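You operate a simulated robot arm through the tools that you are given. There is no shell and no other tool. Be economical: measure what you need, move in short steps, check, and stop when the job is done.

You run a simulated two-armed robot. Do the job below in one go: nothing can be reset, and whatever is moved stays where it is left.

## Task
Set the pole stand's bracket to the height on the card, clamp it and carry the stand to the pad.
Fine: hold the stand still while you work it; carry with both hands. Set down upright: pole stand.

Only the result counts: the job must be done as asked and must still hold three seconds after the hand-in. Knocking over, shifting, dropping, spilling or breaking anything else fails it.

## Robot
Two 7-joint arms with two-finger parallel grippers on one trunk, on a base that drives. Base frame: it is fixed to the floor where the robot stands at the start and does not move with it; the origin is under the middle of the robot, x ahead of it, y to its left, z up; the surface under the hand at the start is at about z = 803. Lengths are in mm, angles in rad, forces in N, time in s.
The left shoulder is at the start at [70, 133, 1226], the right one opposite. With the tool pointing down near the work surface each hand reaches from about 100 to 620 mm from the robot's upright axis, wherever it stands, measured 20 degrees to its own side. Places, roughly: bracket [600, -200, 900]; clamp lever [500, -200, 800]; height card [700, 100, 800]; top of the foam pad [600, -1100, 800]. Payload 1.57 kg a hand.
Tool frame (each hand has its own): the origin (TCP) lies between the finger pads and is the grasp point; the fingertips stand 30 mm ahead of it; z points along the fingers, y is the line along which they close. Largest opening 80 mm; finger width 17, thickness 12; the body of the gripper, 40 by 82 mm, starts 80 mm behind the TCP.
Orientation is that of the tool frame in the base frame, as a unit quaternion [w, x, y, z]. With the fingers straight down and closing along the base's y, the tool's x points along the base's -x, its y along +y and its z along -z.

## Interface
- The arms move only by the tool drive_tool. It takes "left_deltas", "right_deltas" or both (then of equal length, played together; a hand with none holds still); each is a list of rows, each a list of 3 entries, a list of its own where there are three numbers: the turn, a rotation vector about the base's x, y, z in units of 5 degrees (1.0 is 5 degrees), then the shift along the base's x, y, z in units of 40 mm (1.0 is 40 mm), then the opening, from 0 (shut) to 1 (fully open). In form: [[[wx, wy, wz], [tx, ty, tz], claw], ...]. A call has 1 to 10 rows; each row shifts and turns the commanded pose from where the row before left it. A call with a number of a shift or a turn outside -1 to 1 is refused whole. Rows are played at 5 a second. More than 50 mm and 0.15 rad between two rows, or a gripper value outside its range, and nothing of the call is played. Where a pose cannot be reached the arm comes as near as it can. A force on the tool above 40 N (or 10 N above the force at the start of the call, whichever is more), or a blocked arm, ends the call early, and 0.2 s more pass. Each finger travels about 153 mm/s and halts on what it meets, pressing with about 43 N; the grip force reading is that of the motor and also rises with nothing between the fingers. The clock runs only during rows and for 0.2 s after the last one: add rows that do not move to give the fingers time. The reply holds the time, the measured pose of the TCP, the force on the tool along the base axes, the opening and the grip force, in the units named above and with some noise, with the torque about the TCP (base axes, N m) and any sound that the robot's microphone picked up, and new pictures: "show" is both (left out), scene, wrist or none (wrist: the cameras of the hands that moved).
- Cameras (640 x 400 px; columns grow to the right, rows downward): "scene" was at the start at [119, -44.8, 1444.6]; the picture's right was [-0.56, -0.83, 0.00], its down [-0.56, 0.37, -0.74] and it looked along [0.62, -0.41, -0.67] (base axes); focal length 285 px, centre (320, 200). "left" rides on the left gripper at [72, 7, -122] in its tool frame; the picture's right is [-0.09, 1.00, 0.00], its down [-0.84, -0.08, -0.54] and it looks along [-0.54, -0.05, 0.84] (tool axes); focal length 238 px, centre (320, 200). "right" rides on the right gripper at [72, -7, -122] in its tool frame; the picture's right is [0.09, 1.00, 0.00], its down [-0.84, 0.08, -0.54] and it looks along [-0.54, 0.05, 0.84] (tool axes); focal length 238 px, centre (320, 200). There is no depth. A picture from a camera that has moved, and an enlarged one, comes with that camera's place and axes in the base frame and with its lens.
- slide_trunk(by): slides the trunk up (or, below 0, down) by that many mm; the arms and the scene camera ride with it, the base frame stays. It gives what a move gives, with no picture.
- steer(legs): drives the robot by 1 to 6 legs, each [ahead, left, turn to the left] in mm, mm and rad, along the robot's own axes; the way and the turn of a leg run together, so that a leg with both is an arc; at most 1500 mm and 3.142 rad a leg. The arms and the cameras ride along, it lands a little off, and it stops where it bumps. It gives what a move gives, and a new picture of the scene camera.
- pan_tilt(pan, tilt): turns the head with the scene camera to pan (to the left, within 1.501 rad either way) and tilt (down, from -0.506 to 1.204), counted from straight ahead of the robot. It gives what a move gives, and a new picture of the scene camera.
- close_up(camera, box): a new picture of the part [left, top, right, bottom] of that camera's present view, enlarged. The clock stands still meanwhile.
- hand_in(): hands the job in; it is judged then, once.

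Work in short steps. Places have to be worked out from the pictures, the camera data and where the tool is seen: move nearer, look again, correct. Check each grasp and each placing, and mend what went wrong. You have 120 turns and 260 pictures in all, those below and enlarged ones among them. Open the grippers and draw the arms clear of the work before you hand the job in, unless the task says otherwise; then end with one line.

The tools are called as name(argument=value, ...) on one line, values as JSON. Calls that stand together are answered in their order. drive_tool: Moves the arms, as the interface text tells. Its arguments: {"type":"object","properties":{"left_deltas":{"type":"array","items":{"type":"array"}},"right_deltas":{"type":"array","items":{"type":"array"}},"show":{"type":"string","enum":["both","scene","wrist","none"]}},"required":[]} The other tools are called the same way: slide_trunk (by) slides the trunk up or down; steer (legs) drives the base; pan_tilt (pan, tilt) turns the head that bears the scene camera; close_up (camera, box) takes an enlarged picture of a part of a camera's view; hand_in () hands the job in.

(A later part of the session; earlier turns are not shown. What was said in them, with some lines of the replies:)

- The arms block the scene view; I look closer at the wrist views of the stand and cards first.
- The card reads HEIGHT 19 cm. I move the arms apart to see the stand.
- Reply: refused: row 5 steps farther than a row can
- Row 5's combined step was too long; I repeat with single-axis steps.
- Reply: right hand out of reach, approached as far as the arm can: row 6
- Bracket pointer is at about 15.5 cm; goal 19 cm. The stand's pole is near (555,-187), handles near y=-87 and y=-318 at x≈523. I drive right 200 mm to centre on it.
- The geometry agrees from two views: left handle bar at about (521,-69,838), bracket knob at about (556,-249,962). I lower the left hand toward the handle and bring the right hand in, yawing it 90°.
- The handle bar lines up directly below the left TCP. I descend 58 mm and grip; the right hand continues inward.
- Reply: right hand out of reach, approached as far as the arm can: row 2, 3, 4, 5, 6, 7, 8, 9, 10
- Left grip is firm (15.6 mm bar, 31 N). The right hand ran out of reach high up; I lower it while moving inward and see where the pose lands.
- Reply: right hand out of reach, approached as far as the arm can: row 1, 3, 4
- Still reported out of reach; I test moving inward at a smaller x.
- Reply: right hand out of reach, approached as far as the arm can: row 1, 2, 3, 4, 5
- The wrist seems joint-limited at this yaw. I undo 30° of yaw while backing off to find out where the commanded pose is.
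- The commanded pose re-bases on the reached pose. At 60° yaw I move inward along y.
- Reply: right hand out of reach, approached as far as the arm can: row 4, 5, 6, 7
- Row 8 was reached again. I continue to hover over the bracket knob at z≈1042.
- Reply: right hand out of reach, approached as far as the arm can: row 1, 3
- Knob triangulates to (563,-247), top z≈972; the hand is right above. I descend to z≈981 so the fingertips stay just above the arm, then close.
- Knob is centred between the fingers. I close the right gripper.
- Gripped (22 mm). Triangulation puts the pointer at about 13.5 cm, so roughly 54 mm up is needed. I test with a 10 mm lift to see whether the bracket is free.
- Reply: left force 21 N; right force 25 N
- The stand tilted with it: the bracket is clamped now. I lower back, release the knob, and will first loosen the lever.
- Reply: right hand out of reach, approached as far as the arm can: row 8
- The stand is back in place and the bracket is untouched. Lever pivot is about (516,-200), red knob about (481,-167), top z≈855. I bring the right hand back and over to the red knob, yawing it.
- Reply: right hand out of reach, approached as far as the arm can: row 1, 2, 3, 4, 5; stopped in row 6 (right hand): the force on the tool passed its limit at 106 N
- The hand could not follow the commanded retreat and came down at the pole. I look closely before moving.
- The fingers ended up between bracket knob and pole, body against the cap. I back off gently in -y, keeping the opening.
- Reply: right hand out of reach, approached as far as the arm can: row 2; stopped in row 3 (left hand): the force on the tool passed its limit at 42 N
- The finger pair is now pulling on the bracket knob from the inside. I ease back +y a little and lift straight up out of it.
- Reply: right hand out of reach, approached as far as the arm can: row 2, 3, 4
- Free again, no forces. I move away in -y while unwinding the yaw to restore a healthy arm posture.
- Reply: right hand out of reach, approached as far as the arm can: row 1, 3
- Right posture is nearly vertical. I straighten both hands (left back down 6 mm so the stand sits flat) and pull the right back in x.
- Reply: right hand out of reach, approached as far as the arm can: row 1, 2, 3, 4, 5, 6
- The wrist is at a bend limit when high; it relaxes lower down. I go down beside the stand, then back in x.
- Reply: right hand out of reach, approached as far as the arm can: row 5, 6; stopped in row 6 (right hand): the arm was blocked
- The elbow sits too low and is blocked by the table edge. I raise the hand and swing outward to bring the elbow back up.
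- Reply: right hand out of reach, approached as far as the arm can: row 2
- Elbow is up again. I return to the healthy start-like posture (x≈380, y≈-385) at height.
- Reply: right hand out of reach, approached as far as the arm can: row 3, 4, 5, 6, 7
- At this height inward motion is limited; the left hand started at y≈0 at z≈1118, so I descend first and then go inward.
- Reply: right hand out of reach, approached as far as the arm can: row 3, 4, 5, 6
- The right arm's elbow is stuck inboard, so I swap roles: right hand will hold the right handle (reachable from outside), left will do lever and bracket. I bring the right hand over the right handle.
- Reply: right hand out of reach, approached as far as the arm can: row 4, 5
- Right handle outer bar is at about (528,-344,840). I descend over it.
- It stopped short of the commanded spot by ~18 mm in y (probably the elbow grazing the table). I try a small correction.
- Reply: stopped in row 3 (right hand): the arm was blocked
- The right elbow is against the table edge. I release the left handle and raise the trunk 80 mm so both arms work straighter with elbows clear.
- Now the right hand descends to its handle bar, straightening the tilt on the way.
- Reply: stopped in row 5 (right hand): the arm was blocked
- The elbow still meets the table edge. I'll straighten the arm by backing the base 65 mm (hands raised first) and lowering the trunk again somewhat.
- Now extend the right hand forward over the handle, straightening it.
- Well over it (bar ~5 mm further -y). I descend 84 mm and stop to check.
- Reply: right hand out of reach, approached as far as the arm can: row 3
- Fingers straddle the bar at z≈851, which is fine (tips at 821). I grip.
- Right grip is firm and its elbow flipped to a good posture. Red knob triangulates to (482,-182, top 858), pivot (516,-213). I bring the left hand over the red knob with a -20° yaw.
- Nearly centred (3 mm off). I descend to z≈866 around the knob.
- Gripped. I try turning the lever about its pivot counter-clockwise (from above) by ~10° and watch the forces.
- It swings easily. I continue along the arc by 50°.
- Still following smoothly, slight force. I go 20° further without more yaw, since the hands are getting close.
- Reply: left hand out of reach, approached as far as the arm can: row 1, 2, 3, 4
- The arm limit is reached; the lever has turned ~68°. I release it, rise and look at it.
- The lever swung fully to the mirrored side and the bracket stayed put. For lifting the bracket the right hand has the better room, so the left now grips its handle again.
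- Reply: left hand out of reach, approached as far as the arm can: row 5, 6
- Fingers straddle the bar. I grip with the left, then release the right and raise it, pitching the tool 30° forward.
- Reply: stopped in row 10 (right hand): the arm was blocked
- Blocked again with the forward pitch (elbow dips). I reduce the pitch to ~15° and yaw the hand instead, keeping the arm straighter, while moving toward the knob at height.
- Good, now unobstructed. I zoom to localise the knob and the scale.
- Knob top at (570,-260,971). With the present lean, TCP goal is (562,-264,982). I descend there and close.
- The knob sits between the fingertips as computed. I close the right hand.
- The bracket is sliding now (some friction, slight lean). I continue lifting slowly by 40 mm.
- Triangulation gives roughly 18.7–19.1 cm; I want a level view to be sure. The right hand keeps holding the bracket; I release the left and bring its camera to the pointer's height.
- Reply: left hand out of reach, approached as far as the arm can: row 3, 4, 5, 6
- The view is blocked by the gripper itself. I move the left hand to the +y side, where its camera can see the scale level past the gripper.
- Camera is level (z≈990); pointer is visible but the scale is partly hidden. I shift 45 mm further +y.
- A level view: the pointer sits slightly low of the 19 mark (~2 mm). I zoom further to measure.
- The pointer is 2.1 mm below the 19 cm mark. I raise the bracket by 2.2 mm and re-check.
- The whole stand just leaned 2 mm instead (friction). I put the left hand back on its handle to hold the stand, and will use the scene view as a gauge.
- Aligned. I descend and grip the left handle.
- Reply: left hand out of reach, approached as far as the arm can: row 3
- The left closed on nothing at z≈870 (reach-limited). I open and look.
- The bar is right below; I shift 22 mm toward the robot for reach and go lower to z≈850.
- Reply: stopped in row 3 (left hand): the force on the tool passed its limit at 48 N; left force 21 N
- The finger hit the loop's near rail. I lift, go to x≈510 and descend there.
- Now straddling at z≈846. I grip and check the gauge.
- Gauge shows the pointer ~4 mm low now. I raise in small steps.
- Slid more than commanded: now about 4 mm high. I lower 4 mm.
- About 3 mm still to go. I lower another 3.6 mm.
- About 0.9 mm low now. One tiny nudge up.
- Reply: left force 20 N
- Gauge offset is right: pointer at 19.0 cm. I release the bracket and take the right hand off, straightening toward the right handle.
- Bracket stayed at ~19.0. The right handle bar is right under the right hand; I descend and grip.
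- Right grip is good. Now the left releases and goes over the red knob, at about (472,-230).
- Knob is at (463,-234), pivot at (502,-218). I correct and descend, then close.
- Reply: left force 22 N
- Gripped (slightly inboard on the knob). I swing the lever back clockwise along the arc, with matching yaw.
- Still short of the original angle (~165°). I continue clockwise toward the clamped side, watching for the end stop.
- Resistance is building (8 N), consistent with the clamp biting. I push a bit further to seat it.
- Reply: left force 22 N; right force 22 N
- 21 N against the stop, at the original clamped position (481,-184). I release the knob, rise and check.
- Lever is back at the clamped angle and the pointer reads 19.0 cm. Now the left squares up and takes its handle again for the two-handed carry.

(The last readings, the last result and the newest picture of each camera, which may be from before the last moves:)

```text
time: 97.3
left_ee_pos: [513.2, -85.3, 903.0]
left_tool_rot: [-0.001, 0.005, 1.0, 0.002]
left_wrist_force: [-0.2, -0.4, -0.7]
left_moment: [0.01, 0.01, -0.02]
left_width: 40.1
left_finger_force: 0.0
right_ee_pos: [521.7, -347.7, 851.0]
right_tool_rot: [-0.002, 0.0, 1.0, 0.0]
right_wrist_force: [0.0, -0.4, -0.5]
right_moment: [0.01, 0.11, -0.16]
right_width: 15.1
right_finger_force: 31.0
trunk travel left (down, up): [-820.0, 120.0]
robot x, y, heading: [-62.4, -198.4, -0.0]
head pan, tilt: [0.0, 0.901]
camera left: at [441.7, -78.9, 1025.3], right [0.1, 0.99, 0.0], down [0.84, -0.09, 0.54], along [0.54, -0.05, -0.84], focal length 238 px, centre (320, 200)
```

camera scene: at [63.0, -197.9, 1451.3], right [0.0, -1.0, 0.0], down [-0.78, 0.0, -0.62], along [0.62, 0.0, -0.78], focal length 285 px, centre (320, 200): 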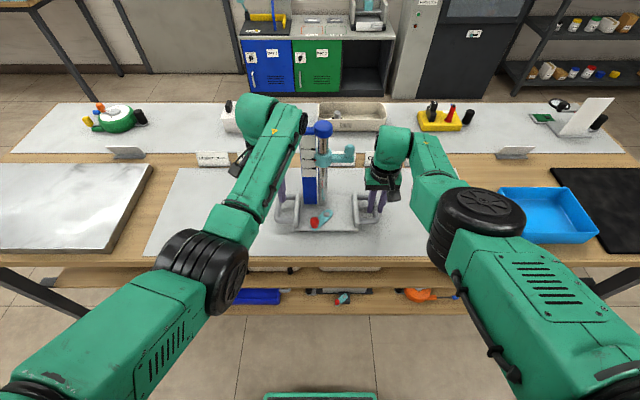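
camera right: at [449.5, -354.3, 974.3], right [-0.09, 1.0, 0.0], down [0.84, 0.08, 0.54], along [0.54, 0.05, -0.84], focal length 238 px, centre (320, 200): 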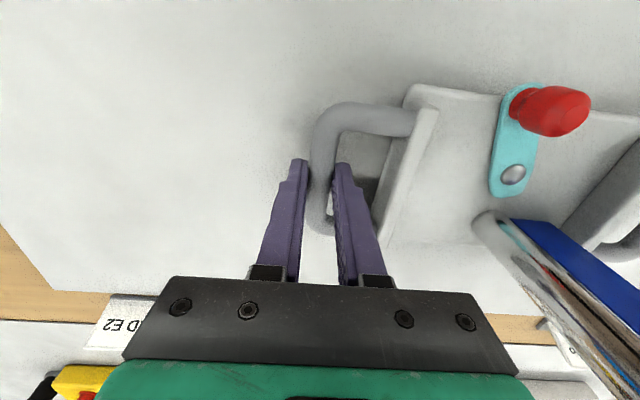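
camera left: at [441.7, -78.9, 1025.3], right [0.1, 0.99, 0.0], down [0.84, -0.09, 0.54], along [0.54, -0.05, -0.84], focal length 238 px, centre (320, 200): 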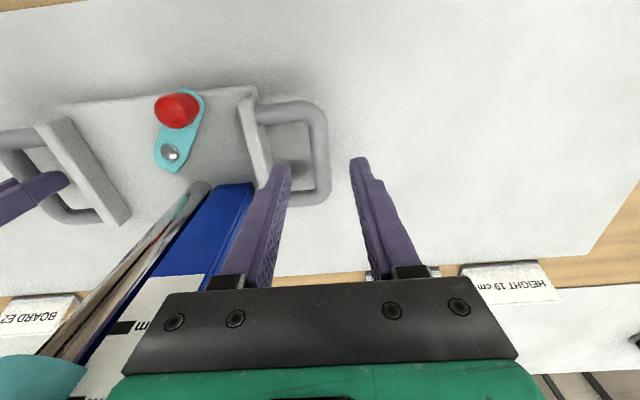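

Aligned. Descend and grip.

drive_tool(left_deltas=[[[0, 0, 0], [0, 0, -0.5], 0.5], [[0, 0, 0], [0, 0, -0.5], 0.5], [[0, 0, 0], [0, 0, -0.35], 0.5], [[0, 0, 0], [0, 0, 0], 0.5], [[0, 0, 0], [0, 0, 0], 0], [[0, 0, 0], [0, 0, 0], 0], [[0, 0, 0], [0, 0, 0], 0], [[0, 0, 0], [0, 0, 0], 0]], show="scene")

```text
time: 99.1
left_ee_pos: [513.1, -85.9, 850.3]
left_tool_rot: [-0.001, 0.006, 1.0, 0.002]
left_wrist_force: [0.0, -2.9, -0.2]
left_moment: [-0.04, -0.15, 0.11]
left_width: 15.7
left_finger_force: 31.9
right_ee_pos: [521.4, -348.4, 851.7]
right_tool_rot: [0.0, -0.001, 1.0, 0.0]
right_wrist_force: [-0.1, 2.8, 1.2]
right_moment: [0.07, 0.04, -0.12]
right_width: 15.4
right_finger_force: 30.9
trunk travel left (down, up): [-820.0, 120.0]
robot x, y, heading: [-64.5, -202.4, -0.003]
head pan, tilt: [0.0, 0.901]
camera scene: at [62.5, -198.1, 1451.3], right [0.0, -1.0, 0.0], down [-0.78, 0.0, -0.62], along [0.62, 0.0, -0.78], focal length 285 px, centre (320, 200)
```

scene: 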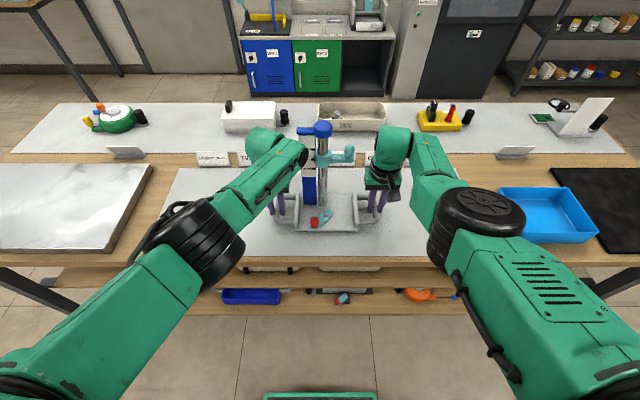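

Both handles gripped. I lift with the trunk, 20 mm first, and check level.

slide_trunk(by=25)

close_up(camera="scene", box=[230, 105, 410, 265])

```text
time: 99.8
left_ee_pos: [513.6, -86.1, 875.8]
left_tool_rot: [-0.002, 0.004, 1.0, 0.002]
left_wrist_force: [-0.4, -3.1, -1.7]
left_moment: [-0.03, -0.08, 0.1]
left_width: 15.6
left_finger_force: 31.4
right_ee_pos: [523.2, -346.8, 875.9]
right_tool_rot: [-0.001, 0.0, 1.0, 0.001]
right_wrist_force: [-0.2, 3.7, -2.5]
right_moment: [0.08, 0.13, -0.14]
right_width: 15.5
right_finger_force: 31.2
trunk travel left (down, up): [-845.0, 95.0]
robot x, y, heading: [-61.5, -200.1, 0.0]
head pan, tilt: [0.0, 0.901]
```

```text
2.50 times, centred on (320, 185) of scene
camera zoom: at [62.9, -198.0, 1476.4], right [0.0, -1.0, 0.0], down [-0.78, 0.0, -0.62], along [0.62, 0.0, -0.78], focal length 712 px, centre (320, 238)
```

zoom: 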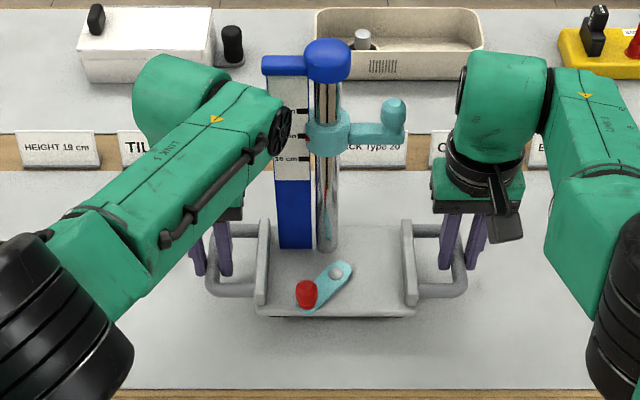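

The stand is off the table, light (~4 N) and level. I lift 70 mm more, then look toward the pad.

slide_trunk(by=75)

pan_tilt(pan=-0.8, tilt=0.7)

```text
time: 100.9
left_ee_pos: [514.9, -85.7, 949.9]
left_tool_rot: [-0.002, 0.006, 1.0, 0.001]
left_wrist_force: [-0.4, -5.0, -2.5]
left_moment: [-0.09, 0.13, 0.09]
left_width: 15.3
left_finger_force: 31.2
right_ee_pos: [521.2, -347.3, 950.9]
right_tool_rot: [-0.002, 0.0, 1.0, 0.001]
right_wrist_force: [0.1, 4.3, -2.0]
right_moment: [0.06, -0.01, -0.1]
right_width: 15.2
right_finger_force: 30.8
trunk travel left (down, up): [-920.0, 20.0]
robot x, y, heading: [-63.8, -196.7, -0.002]
head pan, tilt: [0.0, 0.901]
```

```text
time: 102.0
left_ee_pos: [513.5, -85.7, 950.5]
left_tool_rot: [-0.001, 0.006, 1.0, 0.001]
left_wrist_force: [-0.1, -5.7, -1.9]
left_moment: [-0.11, 0.05, 0.09]
left_width: 15.4
left_finger_force: 31.0
right_ee_pos: [521.9, -347.2, 950.8]
right_tool_rot: [-0.001, 0.0, 1.0, 0.0]
right_wrist_force: [0.2, 5.2, -2.1]
right_moment: [0.09, 0.03, -0.13]
right_width: 15.1
right_finger_force: 30.8
trunk travel left (down, up): [-920.0, 20.0]
robot x, y, heading: [-64.8, -196.8, 0.002]
head pan, tilt: [-0.799, 0.7]
camera scene: at [46.8, -258.8, 1567.5], right [-0.72, -0.7, 0.0], down [-0.45, 0.46, -0.76], along [0.53, -0.55, -0.64], focal length 285 px, centre (320, 200)
```

scene: 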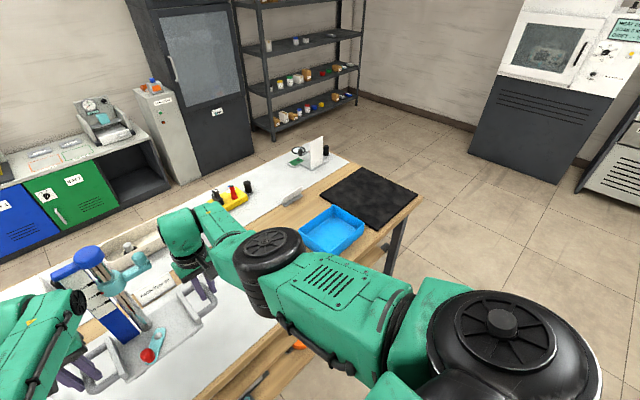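

Pad spans about x 410–690, y -925…-1230 (centre ≈ (550,-1078)). The stand is at y≈-216, x≈515, bottom ~100 mm above the table. I drive 860 mm right.

steer(legs=[[0, -300, 0], [0, -300, 0], [0, -260, 0]])

pan_tilt(pan=0.0, tilt=0.9)

```text
time: 107.2
left_ee_pos: [513.6, -944.6, 950.3]
left_tool_rot: [-0.002, 0.007, 1.0, 0.001]
left_wrist_force: [-0.8, -8.0, -3.1]
left_moment: [-0.1, 0.03, 0.06]
left_width: 15.3
left_finger_force: 31.5
right_ee_pos: [522.3, -1207.6, 951.7]
right_tool_rot: [-0.001, 0.001, 1.0, 0.0]
right_wrist_force: [-0.8, 8.2, -3.0]
right_moment: [0.13, 0.08, -0.18]
right_width: 15.4
right_finger_force: 31.1
trunk travel left (down, up): [-920.0, 20.0]
robot x, y, heading: [-63.3, -1061.6, -0.004]
head pan, tilt: [-0.799, 0.7]
camera scene: at [46.3, -1117.5, 1567.6], right [-0.72, -0.7, 0.0], down [-0.45, 0.46, -0.77], along [0.53, -0.55, -0.64], focal length 285 px, centre (320, 200)
```

scene: 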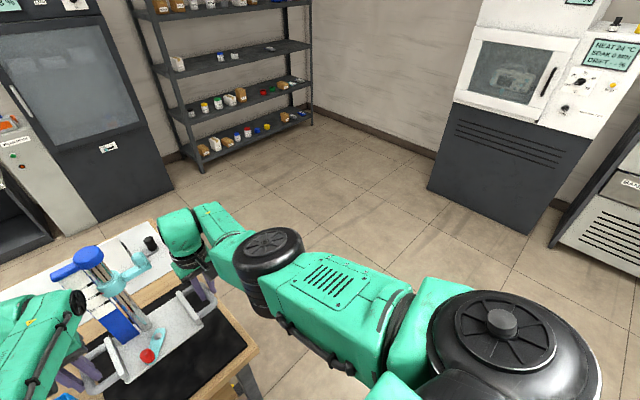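

```text
time: 108.3
left_ee_pos: [513.7, -947.3, 949.8]
left_tool_rot: [-0.002, 0.005, 1.0, 0.003]
left_wrist_force: [-0.1, 0.3, -1.7]
left_moment: [-0.01, 0.03, 0.08]
left_width: 15.5
left_finger_force: 31.3
right_ee_pos: [521.3, -1208.4, 950.5]
right_tool_rot: [0.0, 0.001, 1.0, 0.001]
right_wrist_force: [-0.2, 0.7, -2.7]
right_moment: [0.01, -0.01, -0.12]
right_width: 15.5
right_finger_force: 31.1
trunk travel left (down, up): [-920.0, 20.0]
robot x, y, heading: [-68.0, -1062.8, 0.002]
head pan, tilt: [0.0, 0.901]
camera scene: at [62.5, -1058.8, 1551.3], right [0.0, -1.0, 0.0], down [-0.78, 0.0, -0.62], along [0.62, 0.0, -0.78], focal length 285 px, centre (320, 200)
```

scene: 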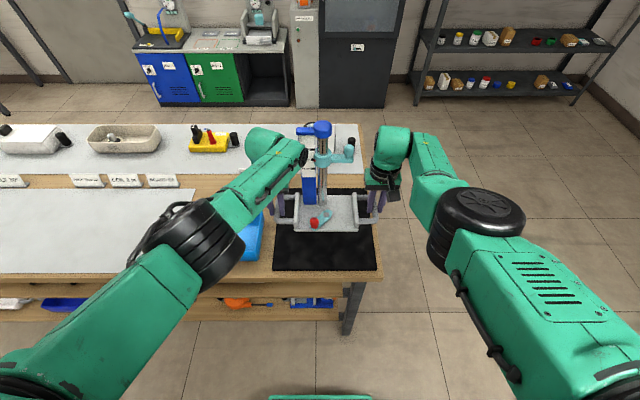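

Pad seen at x 402–702, y -931…-1217; the stand hangs over it, y centred, x ~20 mm short of centre. I drive 20 mm forward and lower the trunk 75 mm.

steer(legs=[[20, 0, 0]])

slide_trunk(by=-75)

close_up(camera="scene", box=[230, 105, 420, 295])

```text
time: 109.1
left_ee_pos: [529.3, -947.5, 953.5]
left_tool_rot: [0.0, 0.006, 1.0, 0.003]
left_wrist_force: [-0.4, -0.5, -2.6]
left_moment: [0.0, 0.12, 0.1]
left_width: 15.4
left_finger_force: 31.2
right_ee_pos: [537.8, -1209.2, 954.4]
right_tool_rot: [0.001, 0.0, 1.0, 0.001]
right_wrist_force: [-1.9, 1.7, -1.9]
right_moment: [0.05, -0.19, -0.12]
right_width: 15.1
right_finger_force: 31.6
trunk travel left (down, up): [-920.0, 20.0]
robot x, y, heading: [-46.6, -1058.6, -0.001]
head pan, tilt: [0.0, 0.901]
camera scene: at [75.9, -1059.3, 1551.9], right [0.0, -1.0, 0.0], down [-0.78, 0.0, -0.62], along [0.62, 0.0, -0.78], focal length 285 px, centre (320, 200)
```

scene: 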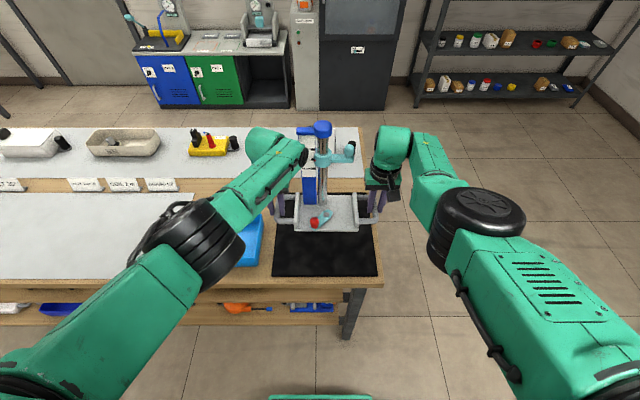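

```text
time: 110.2
left_ee_pos: [532.8, -946.9, 875.5]
left_tool_rot: [-0.002, 0.004, 1.0, 0.002]
left_wrist_force: [0.5, 0.1, -2.9]
left_moment: [-0.01, 0.02, 0.08]
left_width: 15.7
left_finger_force: 31.6
right_ee_pos: [541.1, -1209.1, 876.0]
right_tool_rot: [-0.001, 0.001, 1.0, 0.001]
right_wrist_force: [-0.1, -0.5, -2.6]
right_moment: [0.01, 0.05, -0.14]
right_width: 15.7
right_finger_force: 30.9
trunk travel left (down, up): [-845.0, 95.0]
robot x, y, heading: [-43.3, -1058.0, -0.002]
head pan, tilt: [0.0, 0.901]
```

```text
2.11 times, centred on (325, 200) of scene
camera zoom: at [82.0, -1059.2, 1476.3], right [0.0, -1.0, 0.0], down [-0.78, 0.0, -0.62], along [0.62, 0.0, -0.78], focal length 599 px, centre (310, 200)
```

zoom: 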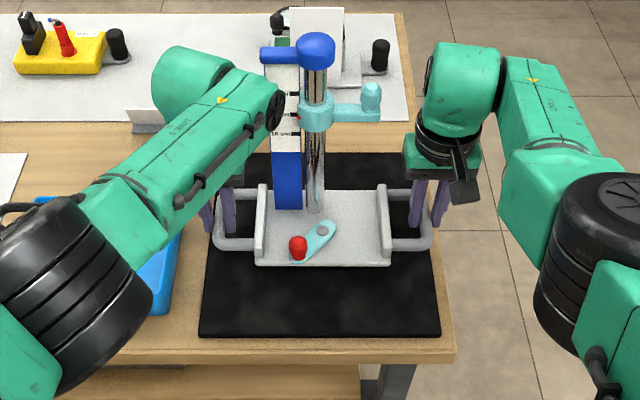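

Well centred over the pad. I lower in small trunk steps until contact.

slide_trunk(by=-13)

slide_trunk(by=-5)

```text
time: 110.8
left_ee_pos: [532.4, -947.9, 862.8]
left_tool_rot: [-0.002, 0.005, 1.0, 0.002]
left_wrist_force: [-0.3, -0.7, -3.0]
left_moment: [0.02, 0.15, 0.12]
left_width: 15.3
left_finger_force: 31.2
right_ee_pos: [541.3, -1209.4, 862.2]
right_tool_rot: [-0.002, 0.001, 1.0, 0.001]
right_wrist_force: [-0.6, 0.1, -1.9]
right_moment: [0.02, -0.06, -0.1]
right_width: 15.6
right_finger_force: 31.4
trunk travel left (down, up): [-832.0, 108.0]
robot x, y, heading: [-41.4, -1061.0, -0.003]
head pan, tilt: [0.0, 0.901]
```

```text
time: 111.4
left_ee_pos: [532.3, -947.3, 861.1]
left_tool_rot: [0.0, 0.006, 1.0, 0.002]
left_wrist_force: [0.8, 0.5, 9.8]
left_moment: [0.06, 0.85, 0.04]
left_width: 15.4
left_finger_force: 31.0
right_ee_pos: [539.8, -1208.9, 860.2]
right_tool_rot: [0.0, 0.002, 1.0, 0.001]
right_wrist_force: [2.1, -0.4, 1.9]
right_moment: [0.02, -0.06, -0.22]
right_width: 15.4
right_finger_force: 30.9
trunk travel left (down, up): [-827.0, 113.0]
robot x, y, heading: [-45.3, -1062.3, -0.001]
head pan, tilt: [0.0, 0.901]
```

Contact at z≈861 on both sides. I open both hands and withdraw straight up, then apart.

drive_tool(left_deltas=[[[0, 0, 0], [0, 0, 0], 0.5], [[0, 0, 0], [0, 0, 0], 0.5], [[0, 0, 0], [0, 0, 0.6], 0.5], [[0, 0, 0], [0, 0, 0.8], 0.5], [[0, 0, 0], [0, 0.3, 0.6], 0.5]], right_deltas=[[[0, 0, 0], [0, 0, 0], 0.5], [[0, 0, 0], [0, 0, 0], 0.5], [[0, 0, 0], [0, 0, 0.6], 0.5], [[0, 0, 0], [0, 0, 0.8], 0.5], [[0, 0, 0], [0, -0.3, 0.6], 0.5]], show="both")

close_up(camera="scene", box=[230, 95, 420, 285])

```text
time: 112.6
left_ee_pos: [532.8, -935.5, 940.2]
left_tool_rot: [-0.001, 0.005, 1.0, 0.002]
left_wrist_force: [0.2, -0.6, 0.6]
left_moment: [0.01, 0.0, 0.02]
left_width: 40.4
left_finger_force: 0.1
right_ee_pos: [538.5, -1221.3, 939.0]
right_tool_rot: [-0.001, -0.001, 1.0, 0.001]
right_wrist_force: [-0.8, -0.1, 0.1]
right_moment: [0.03, 0.02, 0.0]
right_width: 39.8
right_finger_force: 0.0
trunk travel left (down, up): [-827.0, 113.0]
robot x, y, heading: [-42.7, -1059.7, 0.004]
head pan, tilt: [0.0, 0.901]
camera scene: at [81.1, -1060.0, 1458.4], right [0.0, -1.0, 0.0], down [-0.78, 0.0, -0.62], along [0.62, 0.0, -0.78], focal length 285 px, centre (320, 200)
camera right: at [468.7, -1228.7, 1061.0], right [-0.09, 1.0, 0.0], down [0.84, 0.08, 0.54], along [0.54, 0.05, -0.84], focal length 238 px, centre (320, 200)
camera left: at [460.7, -928.2, 1060.0], right [0.1, 0.99, 0.0], down [0.84, -0.09, 0.54], along [0.54, -0.05, -0.84], focal length 238 px, centre (320, 200)
```

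scene: 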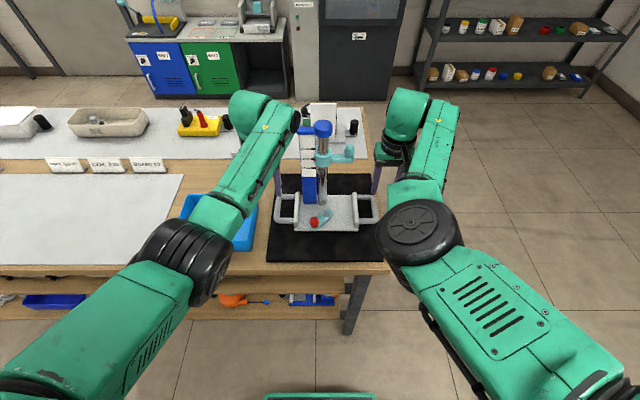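
right: 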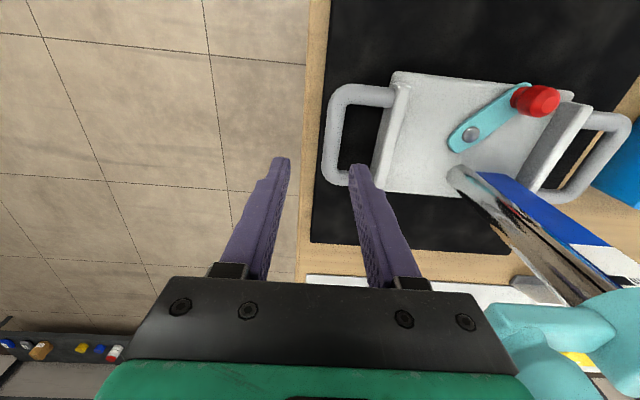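
left: 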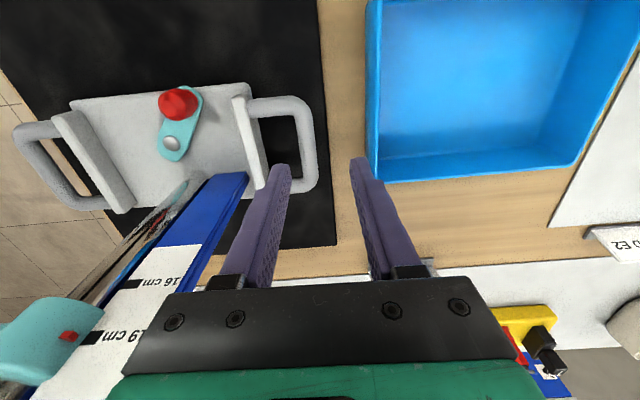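

```text
2.11 times, centred on (325, 190) of scene
camera zoom: at [81.1, -1060.0, 1458.4], right [0.0, -1.0, 0.0], down [-0.78, 0.0, -0.62], along [0.62, 0.0, -0.78], focal length 599 px, centre (310, 221)
```

zoom: 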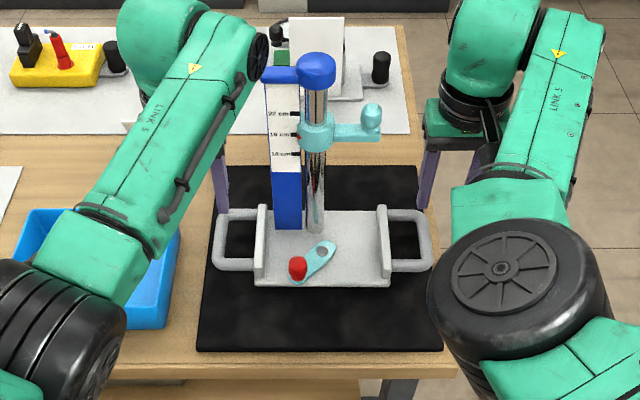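

The stand is upright and centred on the pad. I recheck the pointer and then raise the trunk and back the robot away.

close_up(camera="scene", box=[300, 135, 340, 175])

slide_trunk(by=105)

steer(legs=[[-250, 0, 0]])

```text
10.00 times, centred on (320, 155) of scene
camera zoom: at [81.1, -1060.0, 1458.4], right [0.0, -1.0, 0.0], down [-0.78, 0.0, -0.62], along [0.62, 0.0, -0.78], focal length 2847 px, centre (320, 650)
```

zoom: 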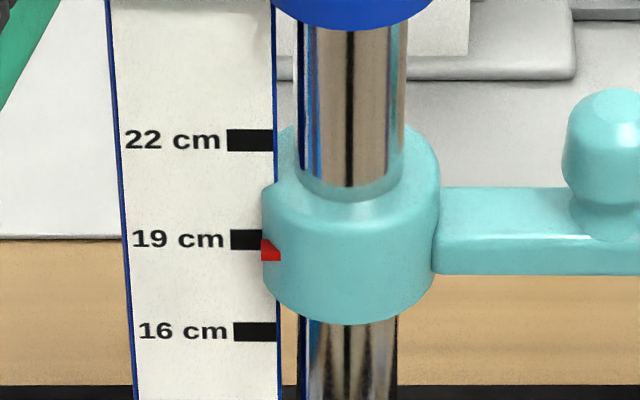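

```text
time: 114.0
left_ee_pos: [533.9, -934.8, 1043.0]
left_tool_rot: [-0.001, 0.006, 1.0, 0.001]
left_wrist_force: [0.6, 0.8, 0.1]
left_moment: [0.03, 0.02, 0.01]
left_width: 40.2
left_finger_force: 0.0
right_ee_pos: [541.4, -1221.1, 1042.5]
right_tool_rot: [-0.002, 0.001, 1.0, 0.001]
right_wrist_force: [0.0, -0.4, -0.5]
right_moment: [0.02, 0.02, 0.0]
right_width: 39.9
right_finger_force: 0.0
trunk travel left (down, up): [-932.0, 8.0]
robot x, y, heading: [-44.7, -1064.7, 0.0]
head pan, tilt: [0.0, 0.901]
```

```text
time: 115.8
left_ee_pos: [284.2, -934.8, 1041.5]
left_tool_rot: [-0.002, 0.005, 1.0, 0.002]
left_wrist_force: [-0.2, 0.4, -0.8]
left_moment: [-0.03, 0.0, -0.01]
left_width: 40.0
left_finger_force: 0.0
right_ee_pos: [291.7, -1220.5, 1041.8]
right_tool_rot: [-0.001, 0.0, 1.0, 0.001]
right_wrist_force: [0.7, -0.3, 0.0]
right_moment: [-0.01, -0.03, -0.04]
right_width: 40.2
right_finger_force: 0.1
trunk travel left (down, up): [-932.0, 8.0]
robot x, y, heading: [-297.3, -1061.1, -0.003]
head pan, tilt: [0.0, 0.901]
camera scene: at [-166.7, -1059.1, 1563.1], right [0.0, -1.0, 0.0], down [-0.79, 0.0, -0.62], along [0.62, 0.0, -0.79], focal length 285 px, centre (320, 200)
```

scene: 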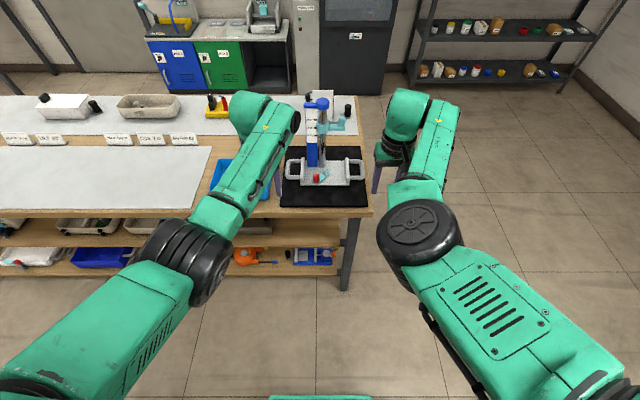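

The stand is upright on the pad, the pointer reads 19 cm, the lever is in its clamped position, and the robot has backed clear. I hand the job in.

hand_in()

```text
The job is handed in.
```

I set the bracket to 19 cm, the height on the card, and turned the clamp lever back to the end stop where it began. I carried the stand with both hands and set it upright near the middle of the foam pad. Early on my right hand knocked the stand about 15 mm along the table and tilted it slightly, but it never fell, and I saw nothing else on the table move.
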